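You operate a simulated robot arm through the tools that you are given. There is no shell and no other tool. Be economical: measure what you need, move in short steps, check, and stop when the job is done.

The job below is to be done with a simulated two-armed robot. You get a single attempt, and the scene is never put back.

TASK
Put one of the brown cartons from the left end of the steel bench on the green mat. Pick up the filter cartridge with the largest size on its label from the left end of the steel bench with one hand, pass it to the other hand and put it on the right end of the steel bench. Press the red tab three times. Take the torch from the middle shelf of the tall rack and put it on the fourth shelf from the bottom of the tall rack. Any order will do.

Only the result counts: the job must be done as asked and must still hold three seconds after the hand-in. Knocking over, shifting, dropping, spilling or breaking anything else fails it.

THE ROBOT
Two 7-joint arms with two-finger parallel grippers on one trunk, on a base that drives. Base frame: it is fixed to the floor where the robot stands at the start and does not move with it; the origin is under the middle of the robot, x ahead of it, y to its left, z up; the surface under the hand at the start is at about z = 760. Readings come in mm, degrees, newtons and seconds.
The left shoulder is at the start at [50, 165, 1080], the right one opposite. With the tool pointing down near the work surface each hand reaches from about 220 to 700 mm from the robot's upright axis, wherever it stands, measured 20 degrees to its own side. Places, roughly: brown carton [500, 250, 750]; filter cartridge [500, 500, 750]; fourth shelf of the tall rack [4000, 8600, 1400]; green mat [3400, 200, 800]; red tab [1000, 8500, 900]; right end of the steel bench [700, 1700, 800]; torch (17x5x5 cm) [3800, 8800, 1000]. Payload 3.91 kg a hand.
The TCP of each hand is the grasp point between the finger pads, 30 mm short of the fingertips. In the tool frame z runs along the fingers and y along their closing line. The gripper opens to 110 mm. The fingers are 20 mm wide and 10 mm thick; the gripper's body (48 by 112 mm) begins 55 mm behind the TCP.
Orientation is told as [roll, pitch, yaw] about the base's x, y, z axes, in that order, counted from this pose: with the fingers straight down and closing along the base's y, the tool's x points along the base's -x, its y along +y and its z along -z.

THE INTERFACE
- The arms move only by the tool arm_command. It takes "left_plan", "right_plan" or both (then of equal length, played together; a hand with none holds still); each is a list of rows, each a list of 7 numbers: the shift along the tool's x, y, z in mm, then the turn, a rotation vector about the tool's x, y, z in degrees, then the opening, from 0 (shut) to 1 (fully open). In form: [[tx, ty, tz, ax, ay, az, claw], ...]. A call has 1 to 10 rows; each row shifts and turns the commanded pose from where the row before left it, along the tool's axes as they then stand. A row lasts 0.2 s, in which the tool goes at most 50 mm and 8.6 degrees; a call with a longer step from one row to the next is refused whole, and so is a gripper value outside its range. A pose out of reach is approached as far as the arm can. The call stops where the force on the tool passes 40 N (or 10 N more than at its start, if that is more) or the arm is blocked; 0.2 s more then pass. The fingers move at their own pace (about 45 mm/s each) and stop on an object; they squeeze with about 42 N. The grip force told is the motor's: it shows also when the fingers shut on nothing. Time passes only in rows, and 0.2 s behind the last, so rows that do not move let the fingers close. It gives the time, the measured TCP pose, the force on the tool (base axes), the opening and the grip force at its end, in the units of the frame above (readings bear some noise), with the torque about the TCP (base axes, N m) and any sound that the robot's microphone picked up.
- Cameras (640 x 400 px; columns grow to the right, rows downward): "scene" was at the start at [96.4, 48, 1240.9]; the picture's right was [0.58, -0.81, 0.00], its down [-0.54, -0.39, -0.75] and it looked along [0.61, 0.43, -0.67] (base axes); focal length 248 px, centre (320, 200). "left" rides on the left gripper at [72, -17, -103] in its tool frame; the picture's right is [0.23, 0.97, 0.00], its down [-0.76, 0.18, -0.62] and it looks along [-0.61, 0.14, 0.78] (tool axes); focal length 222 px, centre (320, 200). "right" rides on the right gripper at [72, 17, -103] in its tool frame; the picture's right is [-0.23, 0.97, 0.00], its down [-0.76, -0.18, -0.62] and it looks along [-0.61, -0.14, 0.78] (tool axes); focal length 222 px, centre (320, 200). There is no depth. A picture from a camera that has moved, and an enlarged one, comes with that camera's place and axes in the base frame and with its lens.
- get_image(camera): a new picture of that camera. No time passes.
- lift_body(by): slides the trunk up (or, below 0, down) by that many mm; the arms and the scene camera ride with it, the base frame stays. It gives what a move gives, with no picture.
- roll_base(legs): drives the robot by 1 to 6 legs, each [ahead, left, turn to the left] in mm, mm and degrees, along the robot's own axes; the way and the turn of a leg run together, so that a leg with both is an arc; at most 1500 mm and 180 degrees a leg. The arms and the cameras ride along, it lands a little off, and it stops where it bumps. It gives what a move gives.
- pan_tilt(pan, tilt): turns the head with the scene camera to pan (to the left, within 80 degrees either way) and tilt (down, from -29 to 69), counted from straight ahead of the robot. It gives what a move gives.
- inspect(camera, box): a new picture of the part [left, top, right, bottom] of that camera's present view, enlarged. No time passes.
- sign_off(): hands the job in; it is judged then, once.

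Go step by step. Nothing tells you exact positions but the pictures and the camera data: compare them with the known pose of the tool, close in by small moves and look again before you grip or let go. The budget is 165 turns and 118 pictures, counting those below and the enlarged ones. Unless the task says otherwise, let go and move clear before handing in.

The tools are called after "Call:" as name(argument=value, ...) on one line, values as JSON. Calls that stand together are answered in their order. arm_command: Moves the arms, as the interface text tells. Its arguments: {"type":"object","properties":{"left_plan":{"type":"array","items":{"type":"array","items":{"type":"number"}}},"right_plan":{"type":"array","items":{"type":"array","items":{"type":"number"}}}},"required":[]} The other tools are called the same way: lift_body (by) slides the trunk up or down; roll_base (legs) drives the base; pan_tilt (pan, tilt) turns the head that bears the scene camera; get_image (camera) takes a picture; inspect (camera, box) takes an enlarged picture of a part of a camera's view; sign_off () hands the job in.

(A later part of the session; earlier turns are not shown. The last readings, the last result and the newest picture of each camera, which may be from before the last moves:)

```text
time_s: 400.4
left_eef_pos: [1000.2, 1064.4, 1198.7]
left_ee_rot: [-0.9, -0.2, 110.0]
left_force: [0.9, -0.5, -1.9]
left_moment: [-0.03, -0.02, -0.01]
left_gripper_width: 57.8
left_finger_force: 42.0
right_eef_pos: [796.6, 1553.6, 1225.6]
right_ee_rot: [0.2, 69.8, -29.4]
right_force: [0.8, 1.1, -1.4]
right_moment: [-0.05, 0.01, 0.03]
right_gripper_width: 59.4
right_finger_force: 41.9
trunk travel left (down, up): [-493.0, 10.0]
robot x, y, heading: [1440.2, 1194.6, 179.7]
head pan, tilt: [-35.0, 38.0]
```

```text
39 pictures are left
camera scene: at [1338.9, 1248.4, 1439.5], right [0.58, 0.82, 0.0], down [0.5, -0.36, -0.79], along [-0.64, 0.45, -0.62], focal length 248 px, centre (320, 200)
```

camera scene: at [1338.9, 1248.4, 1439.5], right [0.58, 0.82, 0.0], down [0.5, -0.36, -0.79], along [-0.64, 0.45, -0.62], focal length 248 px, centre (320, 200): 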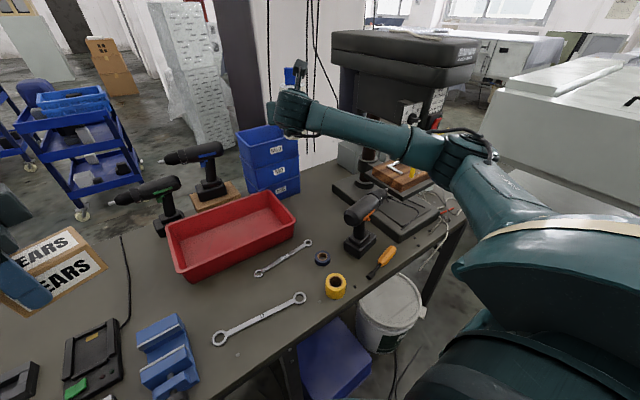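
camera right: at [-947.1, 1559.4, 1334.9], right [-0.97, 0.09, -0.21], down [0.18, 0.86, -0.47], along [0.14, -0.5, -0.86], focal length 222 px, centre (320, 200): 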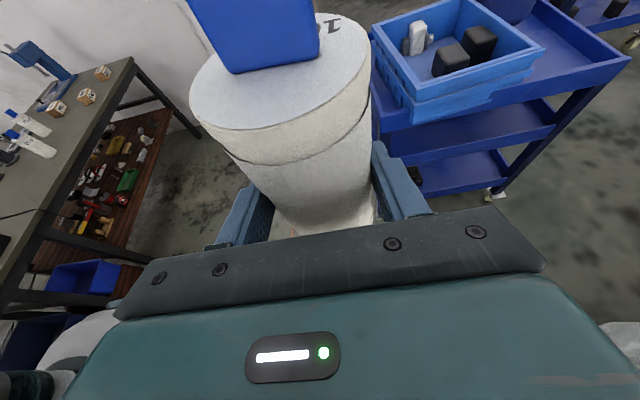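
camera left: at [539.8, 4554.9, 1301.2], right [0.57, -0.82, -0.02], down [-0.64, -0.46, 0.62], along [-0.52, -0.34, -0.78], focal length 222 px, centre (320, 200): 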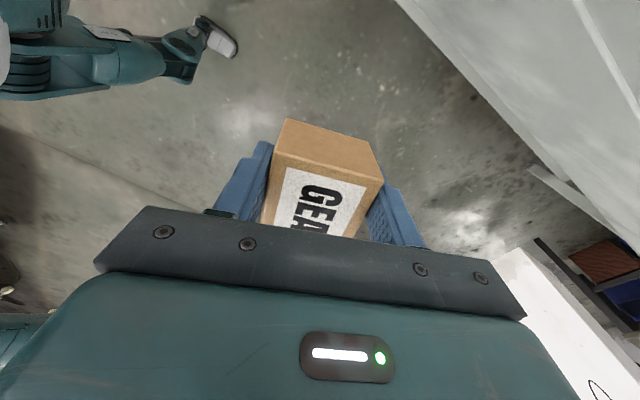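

I'll fine-tune to (770, 1670) with the hand turned to yaw -50°, which keeps it clear of the drill, and take out the small tilt.

Call:
arm_command(right_plan=[[9.3, 29.3, 25.2, 0, 0, 0, 0.3], [9.3, 29.3, 25.2, 0, 0, 0, 0.3], [9.3, 29.3, 25.2, 0, 0, 0, 0.3], [0, 0, 0, -6.47, 0, 2.38, 0.3], [0, 0, 0, -6.47, 0, 2.38, 0.3], [0, 0, 0, -6.47, 0, 2.38, 0.3], [0, 0, 0, 0, -1.8, 0, 0.3]])

Call:
lift_body(by=-200)

Call:
get_image(camera="right")

Call:
get_image(camera="scene")

```text
time_s: 402.0
left_eef_pos: [1000.2, 1064.2, 1198.1]
left_ee_rot: [-1.0, -0.1, 110.1]
left_force: [-0.1, 0.2, -2.5]
left_moment: [-0.06, 0.01, -0.02]
left_gripper_width: 57.9
left_finger_force: 41.8
right_eef_pos: [769.0, 1666.8, 1226.7]
right_ee_rot: [0.1, 67.9, -50.3]
right_force: [0.1, -0.3, -1.9]
right_moment: [-0.02, 0.0, 0.01]
right_gripper_width: 59.1
right_finger_force: 42.1
trunk travel left (down, up): [-493.0, 10.0]
robot x, y, heading: [1440.0, 1197.4, 179.9]
head pan, tilt: [-35.0, 38.0]
```

```text
time_s: 404.1
left_eef_pos: [1000.3, 1063.6, 997.7]
left_ee_rot: [-1.0, 0.0, 110.1]
left_force: [-0.1, 0.3, -3.0]
left_moment: [-0.07, -0.03, 0.0]
left_gripper_width: 57.7
left_finger_force: 42.0
right_eef_pos: [768.7, 1667.2, 1026.3]
right_ee_rot: [0.3, 67.9, -50.1]
right_force: [0.3, 0.2, -1.0]
right_moment: [-0.03, 0.0, 0.01]
right_gripper_width: 59.6
right_finger_force: 42.2
trunk travel left (down, up): [-293.0, 210.0]
robot x, y, heading: [1435.4, 1201.6, 179.8]
head pan, tilt: [-35.0, 38.0]
```

```text
38 pictures are left
camera right: at [826.6, 1624.5, 1132.4], right [0.8, 0.56, -0.21], down [0.42, -0.78, -0.47], along [-0.43, 0.29, -0.86], focal length 222 px, centre (320, 200)
```

right: 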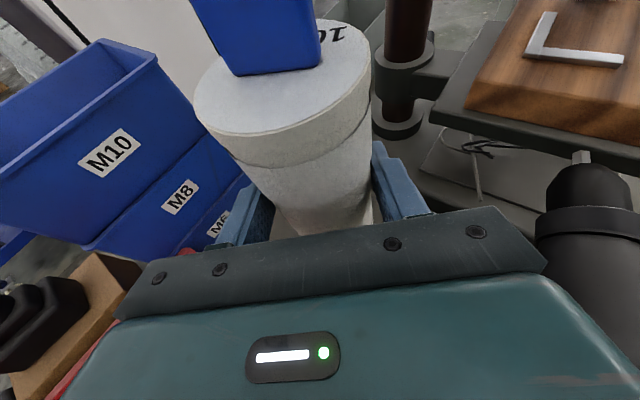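

```text
37 pictures are left
camera scene: at [1338.8, 1247.3, 1239.6], right [0.58, 0.82, 0.0], down [0.5, -0.35, -0.79], along [-0.64, 0.45, -0.62], focal length 248 px, centre (320, 200)
```

scene: 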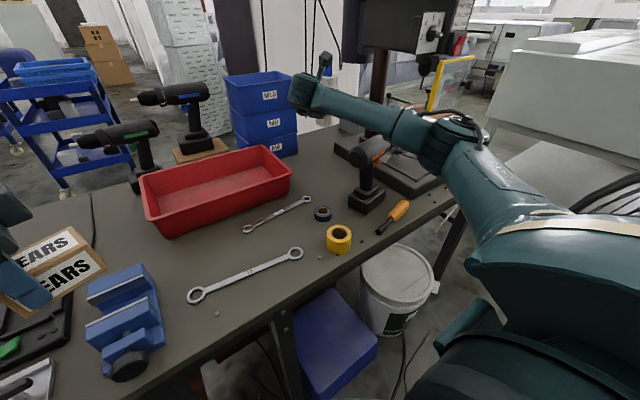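

All clear so far. I'll lower the rest with the arm itself, keeping the elbow high above the tape and tools.

Call:
arm_command(right_plan=[[-37.1, 0, 15.1, 0, 0, 0, 0.3], [-37.1, 0, 15.1, 0, 0, 0, 0.3], [-37.1, 0, 15.1, 0, 0, 0, 0.3], [-27.8, 0, 11.3, 0, 0, 0, 0.3]])

Call:
get_image(camera="scene")

Call:
get_image(camera="right")

```text
time_s: 405.1
left_eef_pos: [999.6, 1063.8, 998.3]
left_ee_rot: [-1.0, -0.1, 110.1]
left_force: [0.6, -0.2, -3.2]
left_moment: [-0.08, -0.01, 0.05]
left_gripper_width: 57.9
left_finger_force: 42.1
right_eef_pos: [768.9, 1669.1, 875.2]
right_ee_rot: [0.3, 68.0, -50.1]
right_force: [0.2, 0.5, -1.9]
right_moment: [0.0, 0.0, -0.03]
right_gripper_width: 59.6
right_finger_force: 42.2
trunk travel left (down, up): [-293.0, 210.0]
robot x, y, heading: [1440.0, 1196.4, 179.7]
head pan, tilt: [-35.0, 38.0]
```

```text
36 pictures are left
camera scene: at [1338.5, 1247.4, 1239.5], right [0.58, 0.82, 0.0], down [0.5, -0.35, -0.79], along [-0.64, 0.45, -0.62], focal length 248 px, centre (320, 200)
```

scene: 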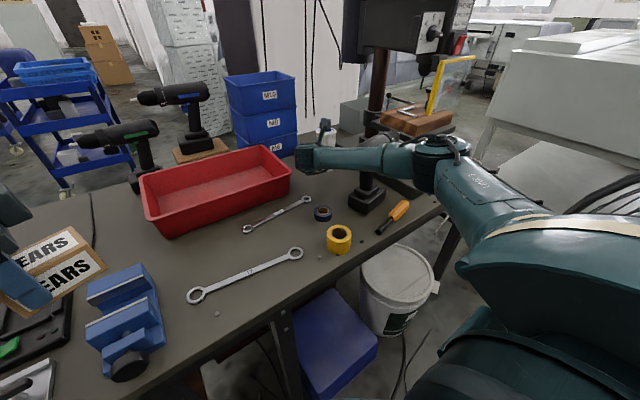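

```text
35 pictures are left
camera right: at [826.2, 1625.8, 981.8], right [0.8, 0.56, -0.21], down [0.41, -0.78, -0.47], along [-0.43, 0.29, -0.86], focal length 222 px, centre (320, 200)
```

right: 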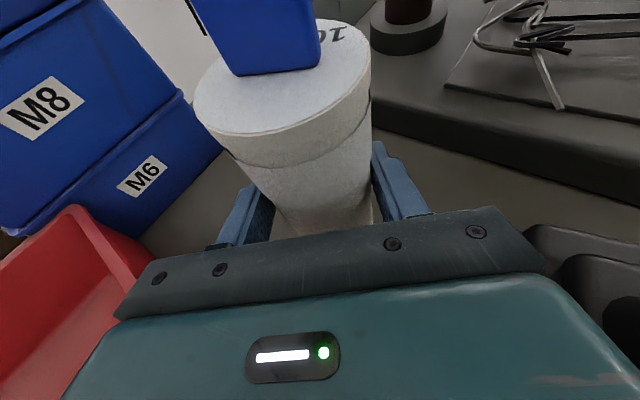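

Clear on both sides. Lowering to just above contact (expected at TCP z ≈ 814).

Call:
arm_command(right_plan=[[-27.8, 0, 11.3, 0, 0, 0, 0.3], [-18.5, 0, 7.5, 0, 0, 0, 0.3], [-6.5, 0, 2.6, 0, 0, 0, 0.3], [-1.9, 0, 0.8, 0, 0, 0, 0.3], [-1.9, 0, 0.8, 0, 0, 0, 0.3]])

```text
time_s: 406.4
left_eef_pos: [1000.7, 1063.4, 998.8]
left_ee_rot: [-1.0, -0.2, 110.1]
left_force: [0.2, -0.4, -2.9]
left_moment: [-0.08, -0.04, 0.02]
left_gripper_width: 58.2
left_finger_force: 42.2
right_eef_pos: [769.0, 1668.8, 820.3]
right_ee_rot: [-0.1, 68.3, -50.3]
right_force: [0.9, -1.5, 10.3]
right_moment: [0.16, 0.08, -0.04]
right_gripper_width: 59.1
right_finger_force: 42.1
trunk travel left (down, up): [-293.0, 210.0]
robot x, y, heading: [1438.8, 1201.5, 179.8]
head pan, tilt: [-35.0, 38.0]
```

Contact (10 N). Opening and withdrawing along the fingers.

Call:
arm_command(right_plan=[[0, 0, 0, 0, 0, 0, 0.85], [0, 0, 0, 0, 0, 0, 0.85], [0, 0, 0, 0, 0, 0, 0.85], [0, 0, -10, 0, 0, 0, 0.85], [0, 0, -30, 0, 0, 0, 0.85], [0, 0, -40, 0, 0, 0, 0.85], [0, 0, -40, 0, 0, 0, 0.85]])

Call:
get_image(camera="right")

```text
time_s: 407.9
left_eef_pos: [1000.4, 1062.5, 998.0]
left_ee_rot: [-1.0, -0.1, 110.1]
left_force: [0.6, -0.3, -2.9]
left_moment: [-0.03, 0.0, 0.01]
left_gripper_width: 57.6
left_finger_force: 41.9
right_eef_pos: [840.5, 1583.5, 860.5]
right_ee_rot: [0.2, 68.1, -50.2]
right_force: [0.2, -0.2, 0.7]
right_moment: [-0.02, 0.0, 0.01]
right_gripper_width: 93.3
right_finger_force: 0.1
trunk travel left (down, up): [-293.0, 210.0]
robot x, y, heading: [1438.9, 1198.5, 179.8]
head pan, tilt: [-35.0, 38.0]
```

```text
34 pictures are left
camera right: at [898.6, 1539.0, 966.7], right [0.8, 0.56, -0.21], down [0.41, -0.78, -0.47], along [-0.43, 0.29, -0.86], focal length 222 px, centre (320, 200)
```

right: 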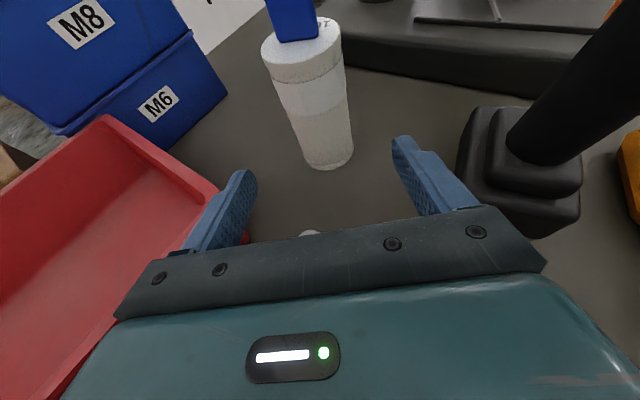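

Cartridge stands upright on the bench. Raising and folding the right hand back.

Call:
arm_command(right_plan=[[37.1, 0, -15.1, 0, 0, 0, 0.85], [37.1, 0, -15.1, 0, 0, 0, 0.85], [37.1, 0, -15.1, 0, 0, 0, 0.85], [37.1, 0, -15.1, 0, 0, 0, 0.85], [-11.5, -25.7, -28.4, 7.42, 0, -3.0, 0.85], [-10, -29.7, -24.9, 7.42, 0, -3.0, 0.85], [-8.4, -33.2, -20.8, 7.42, 0, -3.0, 0.85], [-6.6, -36, -16.2, 7.42, 0, -3.0, 0.85], [-4.7, -38, -11.5, 7.42, 0, -3.0, 0.85]])

Call:
lift_body(by=190)

Call:
get_image(camera="scene")

```text
time_s: 409.9
left_eef_pos: [1000.4, 1063.0, 998.2]
left_ee_rot: [-1.0, 0.0, 110.2]
left_force: [0.7, -1.1, -2.4]
left_moment: [-0.03, 0.0, 0.03]
left_gripper_width: 57.6
left_finger_force: 42.3
right_eef_pos: [838.3, 1381.2, 1020.1]
right_ee_rot: [0.2, 68.0, -9.9]
right_force: [-0.2, -1.0, -0.7]
right_moment: [0.05, 0.01, 0.0]
right_gripper_width: 93.5
right_finger_force: 0.1
trunk travel left (down, up): [-293.0, 210.0]
robot x, y, heading: [1439.6, 1200.2, 180.0]
head pan, tilt: [-35.0, 38.0]
```

```text
time_s: 412.0
left_eef_pos: [999.5, 1062.8, 1188.2]
left_ee_rot: [-1.1, -0.1, 110.1]
left_force: [-0.2, 0.7, -2.8]
left_moment: [-0.03, -0.03, -0.04]
left_gripper_width: 57.9
left_finger_force: 42.3
right_eef_pos: [838.5, 1380.6, 1209.5]
right_ee_rot: [0.3, 68.0, -10.1]
right_force: [0.4, 0.3, -0.7]
right_moment: [0.0, 0.0, 0.01]
right_gripper_width: 93.4
right_finger_force: 0.0
trunk travel left (down, up): [-483.0, 20.0]
robot x, y, heading: [1440.4, 1201.9, 179.6]
head pan, tilt: [-35.0, 38.0]
```

```text
33 pictures are left
camera scene: at [1338.6, 1247.2, 1429.5], right [0.58, 0.82, 0.0], down [0.5, -0.35, -0.79], along [-0.64, 0.45, -0.62], focal length 248 px, centre (320, 200)
```

scene: 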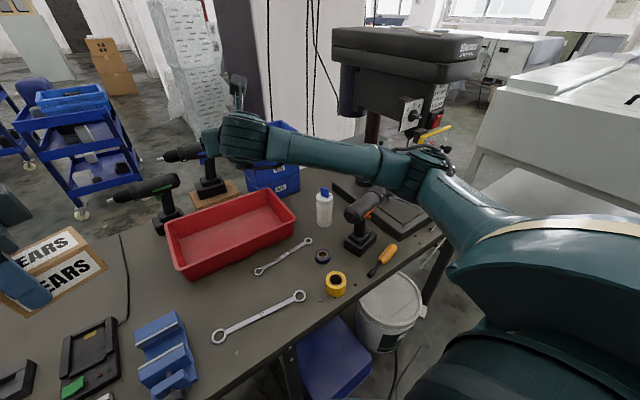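

Cartridge is well placed. Now the carton: I'll pull the right hand in, back off, and look at the mat bench.

Call:
arm_command(right_plan=[[-14, 0, -34.8, 0, 0, 0, 0.85], [-14, 0, -34.8, 0, 0, 0, 0.85], [-14, 0, -34.8, 0, 0, 0, 0.85], [-14, 0, -34.8, 0, 0, 0, 0.85]])

Call:
roll_base(legs=[[-850, 0, 0], [0, 0, 90], [250, 0, 0]])

Call:
pan_tilt(pan=45, tilt=28)

Call:
get_image(camera="scene")

```text
time_s: 413.0
left_eef_pos: [1000.5, 1063.1, 1187.7]
left_ee_rot: [-1.0, -0.2, 110.0]
left_force: [-0.6, -0.6, -3.1]
left_moment: [-0.07, 0.0, 0.0]
left_gripper_width: 57.6
left_finger_force: 42.2
right_eef_pos: [987.7, 1354.8, 1212.0]
right_ee_rot: [0.3, 67.9, -10.1]
right_force: [0.5, 0.2, 0.0]
right_moment: [0.0, 0.0, 0.0]
right_gripper_width: 93.7
right_finger_force: 0.0
trunk travel left (down, up): [-483.0, 20.0]
robot x, y, heading: [1442.3, 1199.4, 180.2]
head pan, tilt: [-35.0, 38.0]
```

```text
time_s: 415.0
left_eef_pos: [1225.2, 1061.9, 1187.5]
left_ee_rot: [-1.0, -0.1, 109.9]
left_force: [1.3, -0.5, -3.1]
left_moment: [-0.03, 0.0, 0.01]
left_gripper_width: 57.9
left_finger_force: 42.2
right_eef_pos: [1211.3, 1349.0, 1216.3]
right_ee_rot: [-0.2, 68.3, -10.0]
right_force: [-0.8, 0.3, -1.0]
right_moment: [-0.02, 0.08, 0.05]
right_gripper_width: 93.6
right_finger_force: 0.1
trunk travel left (down, up): [-483.0, 20.0]
robot x, y, heading: [1665.7, 1196.3, 180.1]
head pan, tilt: [-35.0, 38.0]
stopped in leg 1: the robot was blocked; the commanded pose is now the measured one
```

```text
time_s: 416.6
left_eef_pos: [1224.2, 1062.8, 1187.7]
left_ee_rot: [-1.1, -0.2, 109.9]
left_force: [-0.4, -0.8, -2.9]
left_moment: [-0.07, -0.03, 0.01]
left_gripper_width: 57.6
left_finger_force: 42.3
right_eef_pos: [1210.6, 1350.0, 1215.3]
right_ee_rot: [-0.2, 68.2, -10.1]
right_force: [0.0, 0.3, 0.3]
right_moment: [0.01, 0.01, 0.02]
right_gripper_width: 93.6
right_finger_force: 0.1
trunk travel left (down, up): [-483.0, 20.0]
robot x, y, heading: [1666.9, 1194.4, 179.6]
head pan, tilt: [45.0, 28.0]
```

```text
32 pictures are left
camera scene: at [1568.3, 1130.7, 1444.9], right [-0.7, 0.71, 0.0], down [0.33, 0.33, -0.88], along [-0.63, -0.62, -0.47], focal length 248 px, centre (320, 200)
```

scene: 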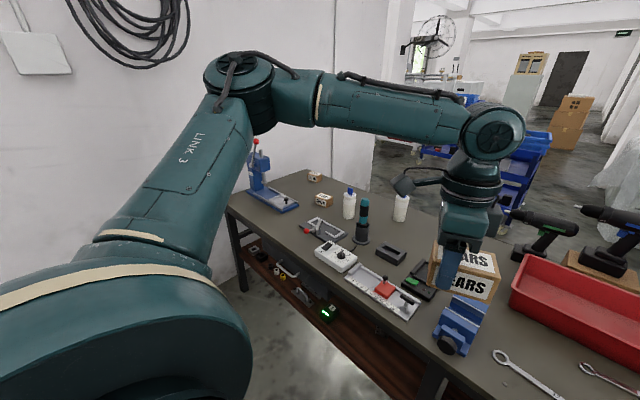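

Something blocked me behind-right, likely my right elbow near the fan. I'll ease forward, sidestep away from it, and look at the fan.

Call:
roll_base(legs=[[25, 0, 0], [0, 230, 0]])

Call:
pan_tilt(pan=-75, tilt=25)

Call:
get_image(camera="scene")

```text
time_s: 419.6
left_eef_pos: [1200.0, 832.0, 1187.8]
left_ee_rot: [-1.0, -0.1, 110.1]
left_force: [-0.3, 0.0, -2.7]
left_moment: [-0.05, -0.02, 0.01]
left_gripper_width: 57.9
left_finger_force: 42.3
right_eef_pos: [1185.5, 1119.2, 1214.1]
right_ee_rot: [-0.4, 68.3, -10.3]
right_force: [0.0, -0.2, 1.5]
right_moment: [0.01, 0.02, -0.01]
right_gripper_width: 93.6
right_finger_force: 0.1
trunk travel left (down, up): [-483.0, 20.0]
robot x, y, heading: [1636.8, 966.6, 180.1]
head pan, tilt: [45.0, 28.0]
```

```text
time_s: 421.6
left_eef_pos: [1198.8, 832.9, 1187.2]
left_ee_rot: [-1.0, -0.1, 110.0]
left_force: [-0.5, 0.1, -3.4]
left_moment: [-0.05, -0.02, 0.03]
left_gripper_width: 57.8
left_finger_force: 42.2
right_eef_pos: [1185.8, 1119.9, 1214.8]
right_ee_rot: [-0.6, 68.3, -10.3]
right_force: [-0.3, 0.2, 0.0]
right_moment: [-0.05, 0.01, 0.0]
right_gripper_width: 93.4
right_finger_force: 0.0
trunk travel left (down, up): [-483.0, 20.0]
robot x, y, heading: [1639.0, 966.0, 180.0]
head pan, tilt: [-75.0, 25.0]
```

```text
31 pictures are left
camera scene: at [1584.7, 1055.0, 1449.9], right [0.97, 0.26, 0.0], down [0.11, -0.41, -0.91], along [-0.23, 0.88, -0.42], focal length 248 px, centre (320, 200)
```

scene: 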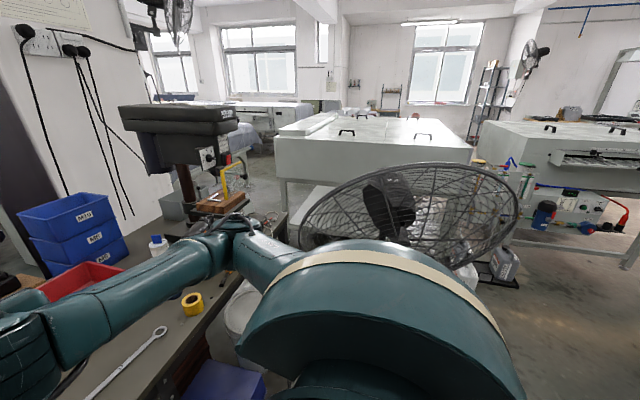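

The fan still stands. Backing off at y ≈ 960, then turning to the mat bench.

Call:
roll_base(legs=[[-660, 0, 0], [0, 0, 90]])

Call:
pan_tilt(pan=50, tilt=28)

Call:
get_image(camera="scene")

```text
time_s: 429.1
left_eef_pos: [2424.3, 525.0, 1188.6]
left_ee_rot: [-1.0, -0.1, -160.6]
left_force: [-0.3, 0.2, -3.6]
left_moment: [0.05, -0.09, 0.0]
left_gripper_width: 57.6
left_finger_force: 42.3
right_eef_pos: [2136.9, 514.9, 1215.0]
right_ee_rot: [-0.5, 68.4, 79.2]
right_force: [-0.1, -0.3, -0.2]
right_moment: [0.0, 0.01, 0.0]
right_gripper_width: 93.5
right_finger_force: 0.0
trunk travel left (down, up): [-483.0, 20.0]
robot x, y, heading: [2293.9, 968.1, -90.4]
head pan, tilt: [-75.0, 25.0]
```

```text
time_s: 431.1
left_eef_pos: [2422.9, 524.8, 1187.8]
left_ee_rot: [-1.0, -0.1, -160.4]
left_force: [0.1, 0.9, -3.1]
left_moment: [0.02, -0.04, -0.01]
left_gripper_width: 57.5
left_finger_force: 42.1
right_eef_pos: [2136.2, 512.8, 1213.7]
right_ee_rot: [-0.4, 68.3, 79.2]
right_force: [-0.2, -0.1, 0.6]
right_moment: [-0.04, -0.02, 0.01]
right_gripper_width: 93.7
right_finger_force: 0.0
trunk travel left (down, up): [-483.0, 20.0]
robot x, y, heading: [2294.8, 968.5, -90.6]
head pan, tilt: [50.0, 28.0]
```

```text
30 pictures are left
camera scene: at [2361.9, 875.5, 1445.1], right [-0.65, -0.76, 0.0], down [-0.36, 0.31, -0.88], along [0.67, -0.57, -0.47], focal length 248 px, centre (320, 200)
```

scene: 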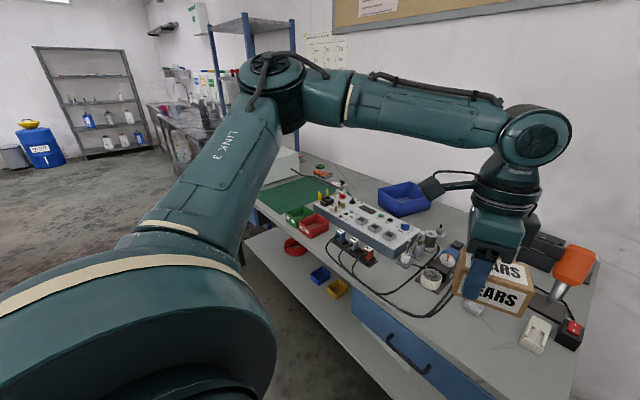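

The green mat lies near (3400, 150) on the wall bench. Driving in front of it.

Call:
roll_base(legs=[[210, 0, 0.5], [0, 1000, 0]])

Call:
pan_tilt(pan=5, tilt=48)

Call:
get_image(camera="scene")

```text
time_s: 441.5
left_eef_pos: [3428.5, 316.7, 1187.6]
left_ee_rot: [-1.0, -0.1, -159.5]
left_force: [0.3, -1.0, -3.0]
left_moment: [0.0, -0.05, -0.05]
left_gripper_width: 57.8
left_finger_force: 41.9
right_eef_pos: [3143.2, 300.6, 1214.3]
right_ee_rot: [-0.6, 68.3, 80.2]
right_force: [0.5, -0.5, -0.5]
right_moment: [-0.01, 0.01, 0.02]
right_gripper_width: 93.4
right_finger_force: 0.1
trunk travel left (down, up): [-483.0, 20.0]
robot x, y, heading: [3289.5, 757.6, -89.5]
head pan, tilt: [50.0, 28.0]
```

```text
time_s: 442.6
left_eef_pos: [3430.8, 315.7, 1188.7]
left_ee_rot: [-1.0, -0.1, -159.6]
left_force: [-0.3, -0.4, -3.0]
left_moment: [-0.01, -0.07, 0.01]
left_gripper_width: 57.5
left_finger_force: 42.7
right_eef_pos: [3141.9, 300.7, 1213.7]
right_ee_rot: [-0.5, 68.4, 80.1]
right_force: [0.1, -0.7, 0.3]
right_moment: [0.01, 0.0, -0.03]
right_gripper_width: 93.7
right_finger_force: 0.1
trunk travel left (down, up): [-483.0, 20.0]
robot x, y, heading: [3293.3, 753.6, -89.8]
head pan, tilt: [5.0, 48.0]
```

```text
29 pictures are left
camera scene: at [3298.9, 645.8, 1415.1], right [-1.0, -0.09, 0.0], down [-0.07, 0.74, -0.67], along [0.06, -0.67, -0.74], focal length 248 px, centre (320, 200)
```

scene: 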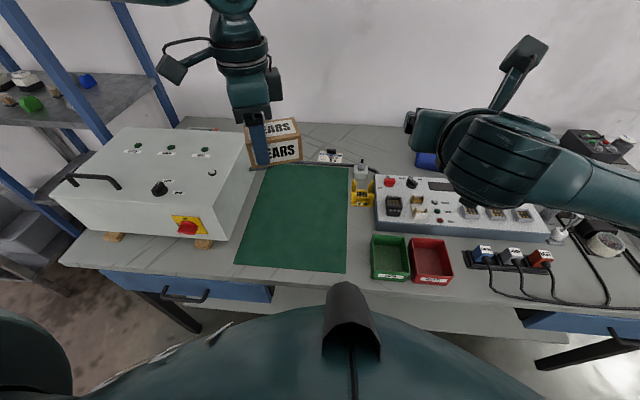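

Clear view: the mat is centred at about (3408, 150). I'll move the left hand above it, turning it into a comfortable angle, and lower partway.

Call:
arm_command(left_plan=[[-16, 33, 0, 0, 0, 0, 0.35], [-16, 33, 0, 0, 0, 0, 0.35], [-16, 33, 0, 0, 0, 0, 0.35], [-16, 33, 0, 0, 0, 0, 0.35], [0, 0, 0, 0, 0, -8.5, 0.35], [0, 0, 0, 0, 0, -8.5, 0.35], [0, 0, 0, 0, 0, -8.5, 0.35], [0, 0, 0, 0, 0, -8.5, 0.35], [0, 0, 0, 0, 0, -8.5, 0.35]])

Call:
lift_body(by=-150)

Call:
arm_command(left_plan=[[0, 0, 40, 0, 0, 0, 0.35], [0, 0, 40, 0, 0, 0, 0.35], [0, 0, 40, 0, 0, 0, 0.35]])

Call:
get_image(camera="scene")

```text
time_s: 444.6
left_eef_pos: [3479.1, 232.4, 1183.4]
left_ee_rot: [-0.8, 0.5, -117.1]
left_force: [0.5, -0.2, -3.8]
left_moment: [0.05, -0.04, 0.02]
left_gripper_width: 58.0
left_finger_force: 41.2
left hand out of reach, approached as far as the arm can: row 1, 2, 3, 4
right_eef_pos: [3143.0, 300.0, 1213.2]
right_ee_rot: [-0.5, 68.3, 80.1]
right_force: [-0.2, -0.4, -0.2]
right_moment: [-0.04, 0.01, 0.03]
right_gripper_width: 93.5
right_finger_force: 0.0
trunk travel left (down, up): [-483.0, 20.0]
robot x, y, heading: [3290.1, 751.4, -89.9]
head pan, tilt: [5.0, 48.0]
```

```text
time_s: 446.3
left_eef_pos: [3479.0, 231.8, 1032.8]
left_ee_rot: [-0.9, 0.5, -117.1]
left_force: [-0.1, 0.1, -2.4]
left_moment: [0.07, -0.01, 0.0]
left_gripper_width: 57.8
left_finger_force: 41.7
right_eef_pos: [3143.2, 300.4, 1064.2]
right_ee_rot: [-0.5, 68.2, 80.1]
right_force: [-0.2, -0.1, 0.6]
right_moment: [-0.04, 0.02, -0.02]
right_gripper_width: 93.4
right_finger_force: 0.0
trunk travel left (down, up): [-333.0, 170.0]
robot x, y, heading: [3289.2, 755.1, -89.5]
head pan, tilt: [5.0, 48.0]
```

```text
time_s: 447.1
left_eef_pos: [3490.1, 247.7, 917.8]
left_ee_rot: [-0.8, 0.6, -117.1]
left_force: [0.0, -0.8, -3.0]
left_moment: [0.04, -0.04, -0.02]
left_gripper_width: 57.6
left_finger_force: 41.8
left hand out of reach, approached as far as the arm can: row 2, 3
right_eef_pos: [3142.6, 300.8, 1064.2]
right_ee_rot: [-0.5, 68.3, 80.1]
right_force: [-0.2, -0.1, 0.9]
right_moment: [0.03, 0.04, -0.05]
right_gripper_width: 93.5
right_finger_force: 0.1
trunk travel left (down, up): [-333.0, 170.0]
robot x, y, heading: [3291.6, 754.8, -89.6]
head pan, tilt: [5.0, 48.0]
```

```text
28 pictures are left
camera scene: at [3299.0, 645.8, 1265.1], right [-1.0, -0.09, 0.0], down [-0.07, 0.74, -0.67], along [0.06, -0.67, -0.74], focal length 248 px, centre (320, 200)
```

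scene: 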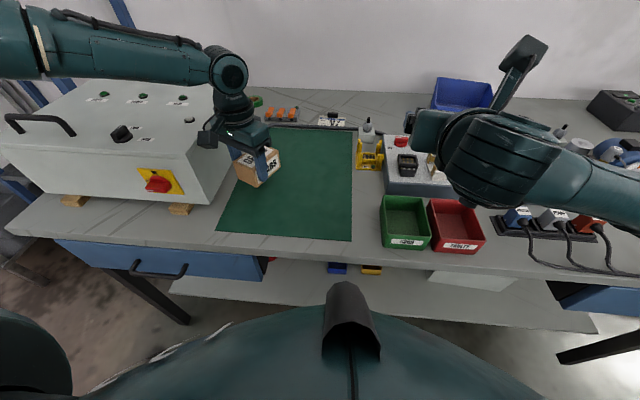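

The hand is a bit left of the mat's middle; I'll shift the base 80 mm right and lower with the trunk.

Call:
roll_base(legs=[[20, -80, 0]])

Call:
lift_body(by=-55)

Call:
inspect(camera="scene", box=[180, 60, 400, 220])

```text
time_s: 448.5
left_eef_pos: [3409.8, 227.3, 917.2]
left_ee_rot: [-0.8, 0.6, -117.1]
left_force: [-0.6, -0.3, -3.1]
left_moment: [0.03, -0.07, 0.0]
left_gripper_width: 57.7
left_finger_force: 41.8
right_eef_pos: [3063.2, 279.5, 1063.7]
right_ee_rot: [-0.6, 68.3, 80.1]
right_force: [-0.3, 0.0, 0.0]
right_moment: [-0.01, -0.01, 0.0]
right_gripper_width: 93.5
right_finger_force: 0.1
trunk travel left (down, up): [-333.0, 170.0]
robot x, y, heading: [3213.3, 735.6, -90.0]
head pan, tilt: [5.0, 48.0]
```

```text
time_s: 449.5
left_eef_pos: [3410.1, 227.3, 863.1]
left_ee_rot: [-0.8, 0.5, -117.1]
left_force: [0.5, 0.1, -1.7]
left_moment: [-0.04, -0.05, 0.03]
left_gripper_width: 57.8
left_finger_force: 42.4
right_eef_pos: [3063.5, 280.8, 1009.6]
right_ee_rot: [-0.4, 68.3, 80.1]
right_force: [0.2, -0.4, 0.2]
right_moment: [0.01, 0.02, -0.01]
right_gripper_width: 93.3
right_finger_force: 0.1
trunk travel left (down, up): [-278.0, 225.0]
robot x, y, heading: [3213.0, 734.4, -89.8]
head pan, tilt: [5.0, 48.0]
```

```text
2.50 times, centred on (290, 140) of scene
camera zoom: at [3219.1, 625.7, 1210.1], right [-1.0, -0.09, 0.0], down [-0.07, 0.74, -0.67], along [0.06, -0.67, -0.74], focal length 620 px, centre (395, 350)
```

zoom: 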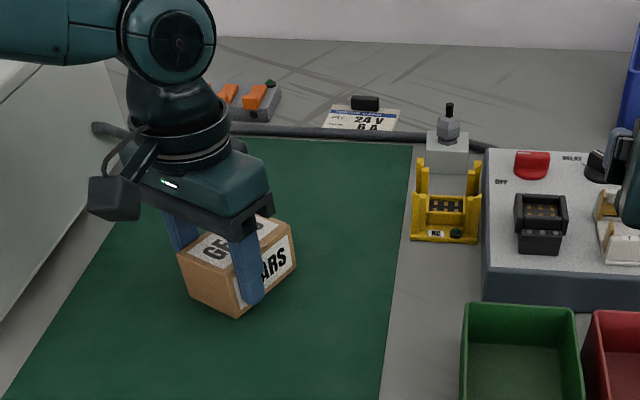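

Carton is over the mat, slightly pitched. Lowering in small steps to contact.

Call:
lift_body(by=-15)

Call:
lift_body(by=-8)

```text
time_s: 450.1
left_eef_pos: [3408.4, 226.0, 853.1]
left_ee_rot: [-0.5, -0.2, -117.1]
left_force: [2.6, -3.2, 33.7]
left_moment: [-0.93, -0.87, -0.03]
left_gripper_width: 58.1
left_finger_force: 41.7
right_eef_pos: [3063.8, 282.1, 996.7]
right_ee_rot: [-0.8, 68.5, 79.7]
right_force: [-0.5, -0.3, 0.1]
right_moment: [-0.02, -0.02, 0.0]
right_gripper_width: 93.5
right_finger_force: 0.0
trunk travel left (down, up): [-263.0, 240.0]
robot x, y, heading: [3211.7, 732.1, -89.6]
head pan, tilt: [5.0, 48.0]
```

```text
time_s: 450.5
left_eef_pos: [3407.2, 226.4, 852.5]
left_ee_rot: [-0.6, -0.3, -117.0]
left_force: [-0.7, 9.4, 14.6]
left_moment: [0.18, -0.6, 0.45]
left_gripper_width: 57.8
left_finger_force: 41.8
right_eef_pos: [3061.3, 282.0, 993.0]
right_ee_rot: [-0.7, 68.5, 80.0]
right_force: [0.7, -0.6, 0.5]
right_moment: [0.0, -0.01, 0.02]
right_gripper_width: 93.7
right_finger_force: 0.1
trunk travel left (down, up): [-260.0, 243.0]
robot x, y, heading: [3212.8, 734.3, -89.7]
head pan, tilt: [5.0, 48.0]
stopped: the force on the tool passed its limit at 50 N (the readings are from after the stop); the commanded pose is now the measured one
```

In contact. Opening the left hand and raising with the trunk.

Call:
arm_command(left_plan=[[0, 0, 0, 0, 0, 0, 0.95], [0, 0, 0, 0, 0, 0, 0.95], [0, 0, 0, 0, 0, 0, 0.95], [0, 0, 0, 0, 0, 0, 0.95], [0, 0, 0, 0, 0, 0, 0.95]])

Call:
lift_body(by=150)

Call:
inspect(camera="scene", box=[180, 100, 400, 280])

```text
time_s: 451.7
left_eef_pos: [3407.4, 225.4, 853.4]
left_ee_rot: [-0.5, -0.4, -117.1]
left_force: [-12.7, 1.6, 16.9]
left_moment: [-0.21, -0.49, -0.15]
left_gripper_width: 98.3
left_finger_force: 0.0
right_eef_pos: [3061.8, 281.4, 990.5]
right_ee_rot: [-0.9, 68.4, 79.8]
right_force: [1.4, -0.5, 0.0]
right_moment: [-0.03, -0.01, 0.0]
right_gripper_width: 93.7
right_finger_force: 0.0
trunk travel left (down, up): [-260.0, 243.0]
robot x, y, heading: [3212.5, 733.5, -89.8]
head pan, tilt: [5.0, 48.0]
```

```text
time_s: 453.4
left_eef_pos: [3409.6, 224.3, 998.9]
left_ee_rot: [-0.6, -0.1, -117.2]
left_force: [-0.4, 0.7, 0.5]
left_moment: [0.0, 0.02, -0.01]
left_gripper_width: 104.6
left_finger_force: 0.1
right_eef_pos: [3062.8, 279.9, 1140.3]
right_ee_rot: [-0.6, 68.2, 80.1]
right_force: [-1.3, 0.5, -0.5]
right_moment: [-0.01, 0.02, 0.01]
right_gripper_width: 93.4
right_finger_force: 0.1
trunk travel left (down, up): [-410.0, 93.0]
robot x, y, heading: [3213.1, 732.2, -89.6]
head pan, tilt: [5.0, 48.0]
```

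```text
2.22 times, centred on (290, 190) of scene
camera zoom: at [3219.0, 625.5, 1341.7], right [-1.0, -0.09, 0.0], down [-0.07, 0.74, -0.67], along [0.06, -0.67, -0.74], focal length 552 px, centre (387, 222)
```

zoom: 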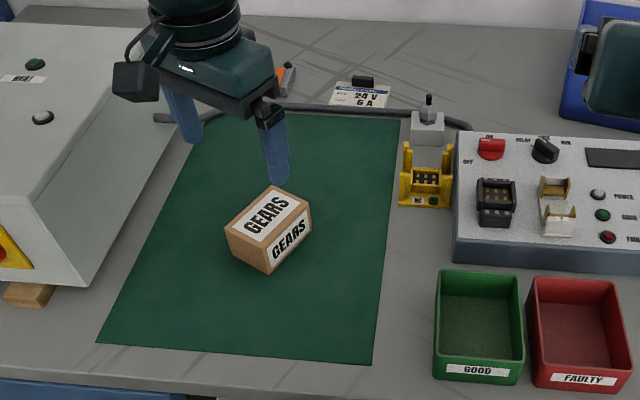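

Carton lies flat on the mat. Now I'll drive north to the tall rack for the torch.

Call:
lift_body(by=90)

Call:
roll_base(legs=[[-40, 0, 0], [0, 1180, 0], [-1500, 0, 0], [-1500, 0, 0], [-1300, 0, 0], [0, 0, -180]])

Call:
pan_tilt(pan=0, tilt=12)

Call:
get_image(camera="scene")

```text
time_s: 454.7
left_eef_pos: [3409.5, 224.5, 1089.5]
left_ee_rot: [-0.7, -0.1, -117.1]
left_force: [-0.2, -0.6, -0.5]
left_moment: [-0.02, -0.04, -0.02]
left_gripper_width: 104.5
left_finger_force: 0.1
right_eef_pos: [3062.8, 279.5, 1231.7]
right_ee_rot: [-0.5, 68.3, 80.1]
right_force: [-0.2, 0.4, 1.1]
right_moment: [0.0, -0.01, 0.01]
right_gripper_width: 93.6
right_finger_force: 0.0
trunk travel left (down, up): [-500.0, 3.0]
robot x, y, heading: [3213.6, 735.2, -89.9]
head pan, tilt: [5.0, 48.0]
```

```text
time_s: 493.2
left_eef_pos: [4178.1, 5588.0, 1089.9]
left_ee_rot: [-0.6, 0.0, 62.5]
left_force: [-0.7, 0.3, -0.5]
left_moment: [0.0, 0.01, 0.02]
left_gripper_width: 104.5
left_finger_force: 0.0
right_eef_pos: [4523.5, 5531.5, 1230.5]
right_ee_rot: [-0.5, 68.3, -100.3]
right_force: [-0.2, 0.2, -0.4]
right_moment: [0.02, 0.01, 0.06]
right_gripper_width: 93.5
right_finger_force: 0.0
trunk travel left (down, up): [-500.0, 3.0]
robot x, y, heading: [4369.0, 5078.9, 89.9]
head pan, tilt: [5.0, 48.0]
```

```text
time_s: 494.3
left_eef_pos: [4177.4, 5588.7, 1089.6]
left_ee_rot: [-0.5, -0.1, 62.5]
left_force: [0.5, -0.1, 0.4]
left_moment: [0.0, 0.0, -0.01]
left_gripper_width: 104.8
left_finger_force: 0.0
right_eef_pos: [4523.2, 5531.2, 1231.3]
right_ee_rot: [-0.5, 68.4, -100.3]
right_force: [0.2, 0.0, -0.6]
right_moment: [-0.01, -0.02, 0.0]
right_gripper_width: 93.4
right_finger_force: 0.1
trunk travel left (down, up): [-500.0, 3.0]
robot x, y, heading: [4370.3, 5077.8, 90.0]
head pan, tilt: [0.0, 12.0]
```

```text
25 pictures are left
camera scene: at [4369.4, 5199.2, 1487.6], right [1.0, 0.0, 0.0], down [0.0, -0.21, -0.98], along [0.0, 0.98, -0.21], focal length 248 px, centre (320, 200)
```

scene: 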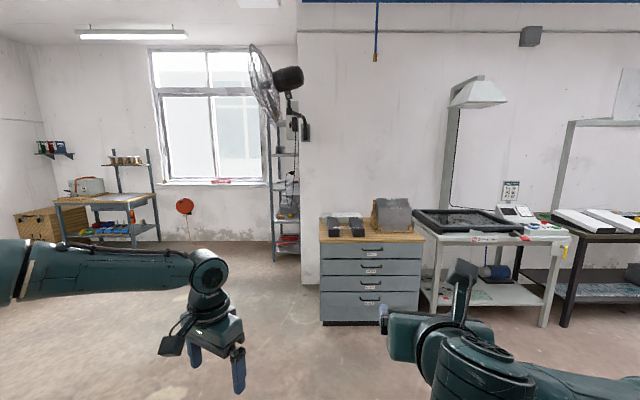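

The tall rack stands past the wall corner, its open side facing -x. Driving to its front.

Call:
roll_base(legs=[[0, 1370, 0], [1500, 0, 0], [1400, 0, 0], [0, 0, -90], [0, 500, 0]])

Call:
pan_tilt(pan=10, tilt=15)

Call:
get_image(camera="scene")

```text
time_s: 528.3
left_eef_pos: [3506.0, 8637.0, 1090.5]
left_ee_rot: [-0.6, -0.2, -28.4]
left_force: [-0.1, 1.0, 0.2]
left_moment: [-0.01, -0.02, 0.01]
left_gripper_width: 104.8
left_finger_force: 0.1
right_eef_pos: [3442.8, 8290.4, 1231.2]
right_ee_rot: [-0.4, 68.3, 168.7]
right_force: [0.3, 0.0, -0.1]
right_moment: [0.02, 0.0, 0.03]
right_gripper_width: 93.2
right_finger_force: 0.0
trunk travel left (down, up): [-500.0, 3.0]
robot x, y, heading: [2991.5, 8450.6, -1.1]
head pan, tilt: [0.0, 12.0]
```

```text
time_s: 529.0
left_eef_pos: [3505.6, 8636.8, 1090.7]
left_ee_rot: [-0.4, -0.1, -28.5]
left_force: [-0.2, -0.3, 0.3]
left_moment: [0.0, 0.01, -0.04]
left_gripper_width: 104.4
left_finger_force: 0.1
right_eef_pos: [3443.4, 8290.7, 1231.6]
right_ee_rot: [-0.6, 68.2, 168.7]
right_force: [0.7, 1.2, -0.1]
right_moment: [-0.01, -0.02, -0.01]
right_gripper_width: 93.3
right_finger_force: 0.1
trunk travel left (down, up): [-500.0, 3.0]
robot x, y, heading: [2989.7, 8452.8, -1.1]
head pan, tilt: [10.0, 15.0]
```

```text
24 pictures are left
camera scene: at [3112.8, 8465.1, 1482.8], right [0.16, -0.99, 0.0], down [-0.26, -0.04, -0.97], along [0.95, 0.15, -0.26], focal length 248 px, centre (320, 200)
```

scene: 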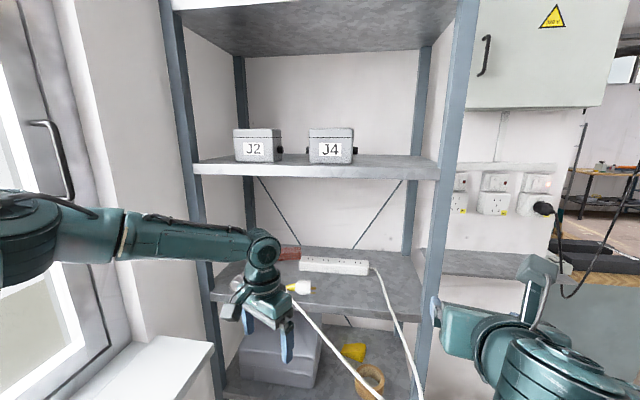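

The rack's fourth shelf (with J2, J4 boxes) is at z ≈ 1380 and the middle one at ≈ 975. My left hand hides the torch, so I'll move it away and look.

Call:
arm_command(left_plan=[[40, 20, -10, 0, 0, 0, 0.95], [40, 20, -10, 0, 0, 0, 0.95], [40, 20, -10, 0, 0, 0, 0.95], [40, 20, -10, 0, 0, 0, 0.95]])

Call:
pan_tilt(pan=8, tilt=25)

Call:
get_image(camera="scene")

```text
time_s: 530.0
left_eef_pos: [3401.3, 8783.8, 1129.3]
left_ee_rot: [-0.6, -0.2, -28.4]
left_force: [-0.8, 0.1, -1.1]
left_moment: [0.01, -0.02, -0.02]
left_gripper_width: 104.3
left_finger_force: 0.1
right_eef_pos: [3442.9, 8292.1, 1232.2]
right_ee_rot: [-0.5, 68.3, 168.9]
right_force: [-0.5, 0.1, 0.7]
right_moment: [0.03, 0.02, 0.0]
right_gripper_width: 93.6
right_finger_force: 0.1
trunk travel left (down, up): [-500.0, 3.0]
robot x, y, heading: [2991.4, 8448.3, -0.7]
head pan, tilt: [10.0, 15.0]
```

```text
time_s: 530.8
left_eef_pos: [3402.2, 8783.1, 1128.8]
left_ee_rot: [-0.5, -0.2, -28.4]
left_force: [0.9, 0.1, 0.4]
left_moment: [-0.01, 0.01, 0.0]
left_gripper_width: 104.4
left_finger_force: 0.1
right_eef_pos: [3443.1, 8291.0, 1231.9]
right_ee_rot: [-0.5, 68.3, 168.7]
right_force: [0.2, -0.7, -0.2]
right_moment: [-0.01, 0.02, -0.01]
right_gripper_width: 93.5
right_finger_force: 0.1
trunk travel left (down, up): [-500.0, 3.0]
robot x, y, heading: [2995.6, 8452.0, -0.9]
head pan, tilt: [8.0, 25.0]
```

```text
23 pictures are left
camera scene: at [3111.9, 8461.8, 1466.6], right [0.12, -0.99, 0.0], down [-0.42, -0.05, -0.91], along [0.9, 0.11, -0.42], focal length 248 px, centre (320, 200)
```

scene: 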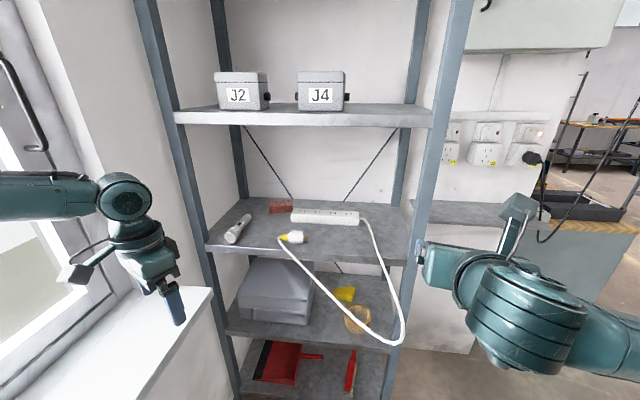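

The torch lies at about (3840, 8845), pointing into the middle shelf. I'll turn the left hand to point forward, tilted 15° down, for a frontal grasp.

Call:
arm_command(left_plan=[[0, 0, 0, 0, 0, -7.1, 0.95], [0, 0, 0, 0, 0, -7.1, 0.95], [0, 0, 0, 0, 0, -7.1, 0.95], [0, 0, 0, 0, 0, -7.1, 0.95], [-25, 0, 0, 0, -8.33, 0, 0.95], [-24.7, 0, 3.6, 0, -8.33, 0, 0.95], [-23.9, 0, 7.2, 0, -8.33, 0, 0.95], [-22.7, 0, 10.6, 0, -8.33, 0, 0.95], [-20.9, 0, 13.7, 0, -8.33, 0, 0.95], [-18.7, 0, 16.6, 0, -8.33, 0, 0.95]])

Call:
arm_command(left_plan=[[-16.1, 0, 19.2, 0, -8.33, 0, 0.7], [-13.1, 0, 21.3, 0, -8.33, 0, 0.7], [-9.8, 0, 23, 0, -8.33, 0, 0.7]])

```text
time_s: 533.0
left_eef_pos: [3553.0, 8783.2, 1127.8]
left_ee_rot: [-1.0, -49.9, 0.7]
left_force: [0.7, -0.1, 0.9]
left_moment: [-0.03, -0.01, 0.02]
left_gripper_width: 104.7
left_finger_force: 0.1
right_eef_pos: [3442.5, 8291.4, 1231.4]
right_ee_rot: [-0.5, 68.2, 168.7]
right_force: [-0.6, -0.6, -0.2]
right_moment: [-0.02, -0.01, 0.0]
right_gripper_width: 93.3
right_finger_force: 0.1
trunk travel left (down, up): [-500.0, 3.0]
robot x, y, heading: [2991.8, 8452.4, -1.0]
head pan, tilt: [8.0, 25.0]
```

```text
time_s: 533.8
left_eef_pos: [3630.8, 8783.2, 1127.5]
left_ee_rot: [-2.1, -74.8, 2.0]
left_force: [0.6, 0.2, -0.9]
left_moment: [-0.03, 0.04, 0.02]
left_gripper_width: 76.9
left_finger_force: 0.1
right_eef_pos: [3443.9, 8289.7, 1231.6]
right_ee_rot: [-0.6, 68.2, 168.8]
right_force: [0.1, 0.5, -0.2]
right_moment: [-0.02, 0.02, -0.02]
right_gripper_width: 93.2
right_finger_force: 0.0
trunk travel left (down, up): [-500.0, 3.0]
robot x, y, heading: [2991.0, 8452.2, -1.1]
head pan, tilt: [8.0, 25.0]
```

Orientation achieved. Shifting to the torch's line and lowering the trunk, then checking alignment.

Call:
arm_command(left_plan=[[0, 31, 0, 0, 0, 0, 0.7], [0, 31, 0, 0, 0, 0, 0.7]])

Call:
lift_body(by=-115)

Call:
get_image(camera="left")

Call:
inspect(camera="scene", box=[150, 100, 330, 230])

```text
time_s: 534.4
left_eef_pos: [3627.3, 8846.8, 1128.1]
left_ee_rot: [-2.2, -74.8, 2.0]
left_force: [0.1, 0.2, -0.4]
left_moment: [0.04, -0.03, 0.02]
left_gripper_width: 76.9
left_finger_force: 0.0
right_eef_pos: [3441.9, 8291.7, 1230.6]
right_ee_rot: [-0.6, 68.3, 168.8]
right_force: [0.6, 0.1, -0.5]
right_moment: [-0.01, -0.04, 0.02]
right_gripper_width: 93.3
right_finger_force: 0.1
trunk travel left (down, up): [-500.0, 3.0]
robot x, y, heading: [2994.4, 8450.6, -1.2]
head pan, tilt: [8.0, 25.0]
```

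```text
time_s: 535.8
left_eef_pos: [3627.9, 8846.6, 1018.8]
left_ee_rot: [-2.0, -75.4, 2.0]
left_force: [0.4, 5.8, 22.1]
left_moment: [0.04, 3.06, -0.74]
left_gripper_width: 77.0
left_finger_force: 0.1
right_eef_pos: [3441.6, 8289.8, 1117.4]
right_ee_rot: [-0.7, 68.4, 168.6]
right_force: [-0.6, -0.9, -0.5]
right_moment: [0.03, 0.01, -0.01]
right_gripper_width: 93.4
right_finger_force: 0.0
trunk travel left (down, up): [-385.0, 118.0]
robot x, y, heading: [2990.1, 8451.3, -0.8]
head pan, tilt: [8.0, 25.0]
```

```text
22 pictures are left
camera left: at [3509.7, 8829.0, 973.6], right [-0.06, 0.97, -0.23], down [-0.41, 0.18, 0.89], along [0.91, 0.15, 0.39], focal length 222 px, centre (320, 200)
```

left: 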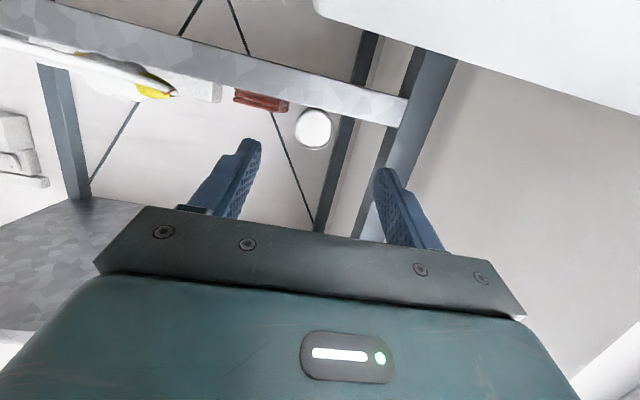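

```text
3.08 times, centred on (240, 165) of scene
camera zoom: at [3110.0, 8461.1, 1352.2], right [0.12, -0.99, 0.0], down [-0.42, -0.05, -0.91], along [0.9, 0.11, -0.42], focal length 764 px, centre (566, 308)
```

zoom: 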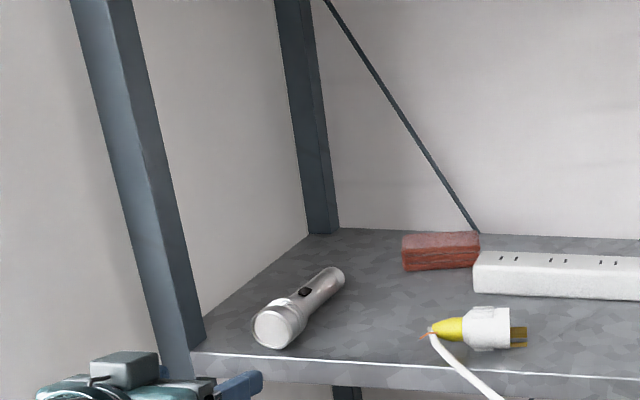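

The hand's camera bracket touched the window sill; I'll lift off, tilt the hand to 35° down so it clears the sill, and move the base in so the fingers come over the torch.

Call:
lift_body(by=75)

Call:
arm_command(left_plan=[[0, 0, 0, 0, 6.7, 0, 0.7], [0, 0, 0, 0, 6.7, 0, 0.7], [0, 0, 0, 0, 6.7, 0, 0.7]])

Call:
roll_base(legs=[[170, 0, 1]])

Call:
get_image(camera="left")

```text
time_s: 536.9
left_eef_pos: [3628.8, 8846.0, 1087.4]
left_ee_rot: [-2.2, -74.8, 1.9]
left_force: [-0.5, -0.4, -0.6]
left_moment: [-0.01, -0.02, 0.0]
left_gripper_width: 77.0
left_finger_force: 0.0
right_eef_pos: [3444.6, 8290.7, 1191.6]
right_ee_rot: [-0.4, 68.4, 168.8]
right_force: [0.0, -0.7, 0.2]
right_moment: [0.0, 0.02, -0.01]
right_gripper_width: 93.2
right_finger_force: 0.0
trunk travel left (down, up): [-460.0, 43.0]
robot x, y, heading: [2994.0, 8451.0, -1.2]
head pan, tilt: [8.0, 25.0]
```

```text
time_s: 537.7
left_eef_pos: [3628.1, 8845.0, 1087.5]
left_ee_rot: [-0.7, -54.6, 0.6]
left_force: [-1.4, 0.0, 0.5]
left_moment: [0.01, -0.02, 0.03]
left_gripper_width: 76.9
left_finger_force: 0.0
right_eef_pos: [3442.6, 8290.2, 1191.0]
right_ee_rot: [-0.8, 68.3, 168.6]
right_force: [0.1, 0.1, 0.5]
right_moment: [0.04, 0.01, 0.01]
right_gripper_width: 93.5
right_finger_force: 0.0
trunk travel left (down, up): [-460.0, 43.0]
robot x, y, heading: [2989.2, 8449.8, -1.0]
head pan, tilt: [8.0, 25.0]
```

```text
time_s: 539.2
left_eef_pos: [3791.5, 8856.3, 1086.4]
left_ee_rot: [-0.9, -54.7, 1.8]
left_force: [-0.2, 0.5, -0.7]
left_moment: [-0.01, 0.01, 0.03]
left_gripper_width: 77.2
left_finger_force: 0.1
right_eef_pos: [3616.9, 8298.1, 1190.7]
right_ee_rot: [-0.5, 68.3, 169.9]
right_force: [0.5, 0.5, 0.2]
right_moment: [0.0, 0.0, 0.02]
right_gripper_width: 93.3
right_finger_force: 0.1
trunk travel left (down, up): [-460.0, 43.0]
robot x, y, heading: [3162.4, 8448.3, -0.1]
head pan, tilt: [8.0, 25.0]
```

```text
20 pictures are left
camera left: at [3665.4, 8837.2, 1087.2], right [-0.15, 0.97, -0.19], down [-0.07, 0.19, 0.98], along [0.99, 0.16, 0.04], focal length 222 px, centre (320, 200)
```

left: 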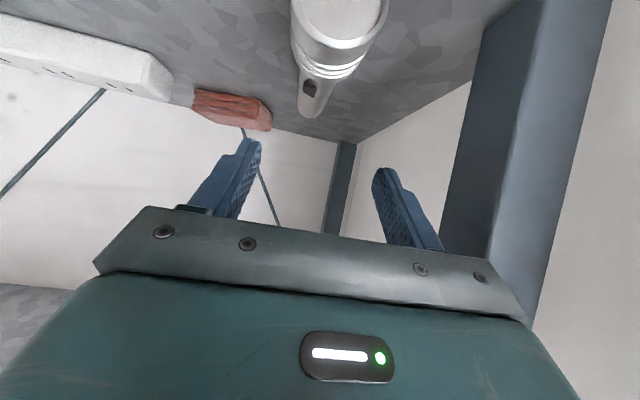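

Torch is at y ≈ 8848, slightly right of the hand's line. Correcting and descending over it.

Call:
arm_command(left_plan=[[-6.9, -8, 9.8, 0, 0, 0, 0.7], [20.4, 0, 14.5, 0, 0, 0, 0.7], [20.4, 0, 14.5, 0, 0, 0, 0.7], [12.2, 0, 8.7, 0, 0, 0, 0.7], [7.3, 0, 5.2, 0, 0, 0, 0.7]])

Call:
get_image(camera="left")

```text
time_s: 540.4
left_eef_pos: [3802.0, 8847.4, 1013.3]
left_ee_rot: [-1.1, -54.6, 1.9]
left_force: [0.0, -0.3, 0.7]
left_moment: [0.03, 0.01, -0.01]
left_gripper_width: 77.2
left_finger_force: 0.0
right_eef_pos: [3615.7, 8297.5, 1191.5]
right_ee_rot: [-0.6, 68.3, 169.8]
right_force: [0.0, -0.6, 0.7]
right_moment: [-0.03, -0.02, 0.04]
right_gripper_width: 93.2
right_finger_force: 0.0
trunk travel left (down, up): [-460.0, 43.0]
robot x, y, heading: [3160.6, 8449.0, 0.4]
head pan, tilt: [8.0, 25.0]
```

```text
19 pictures are left
camera left: at [3676.6, 8828.8, 1013.2], right [-0.15, 0.97, -0.2], down [-0.07, 0.19, 0.98], along [0.99, 0.16, 0.04], focal length 222 px, centre (320, 200)
```

left: 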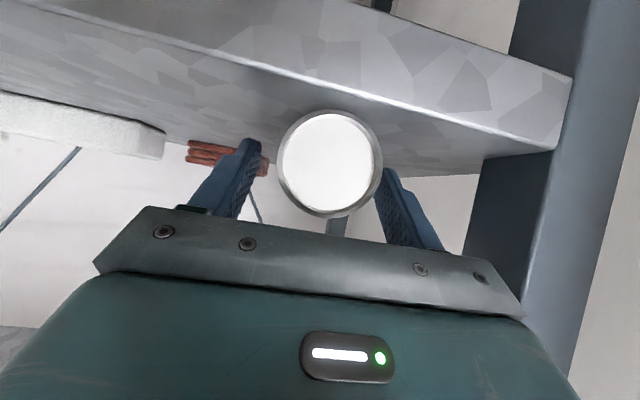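

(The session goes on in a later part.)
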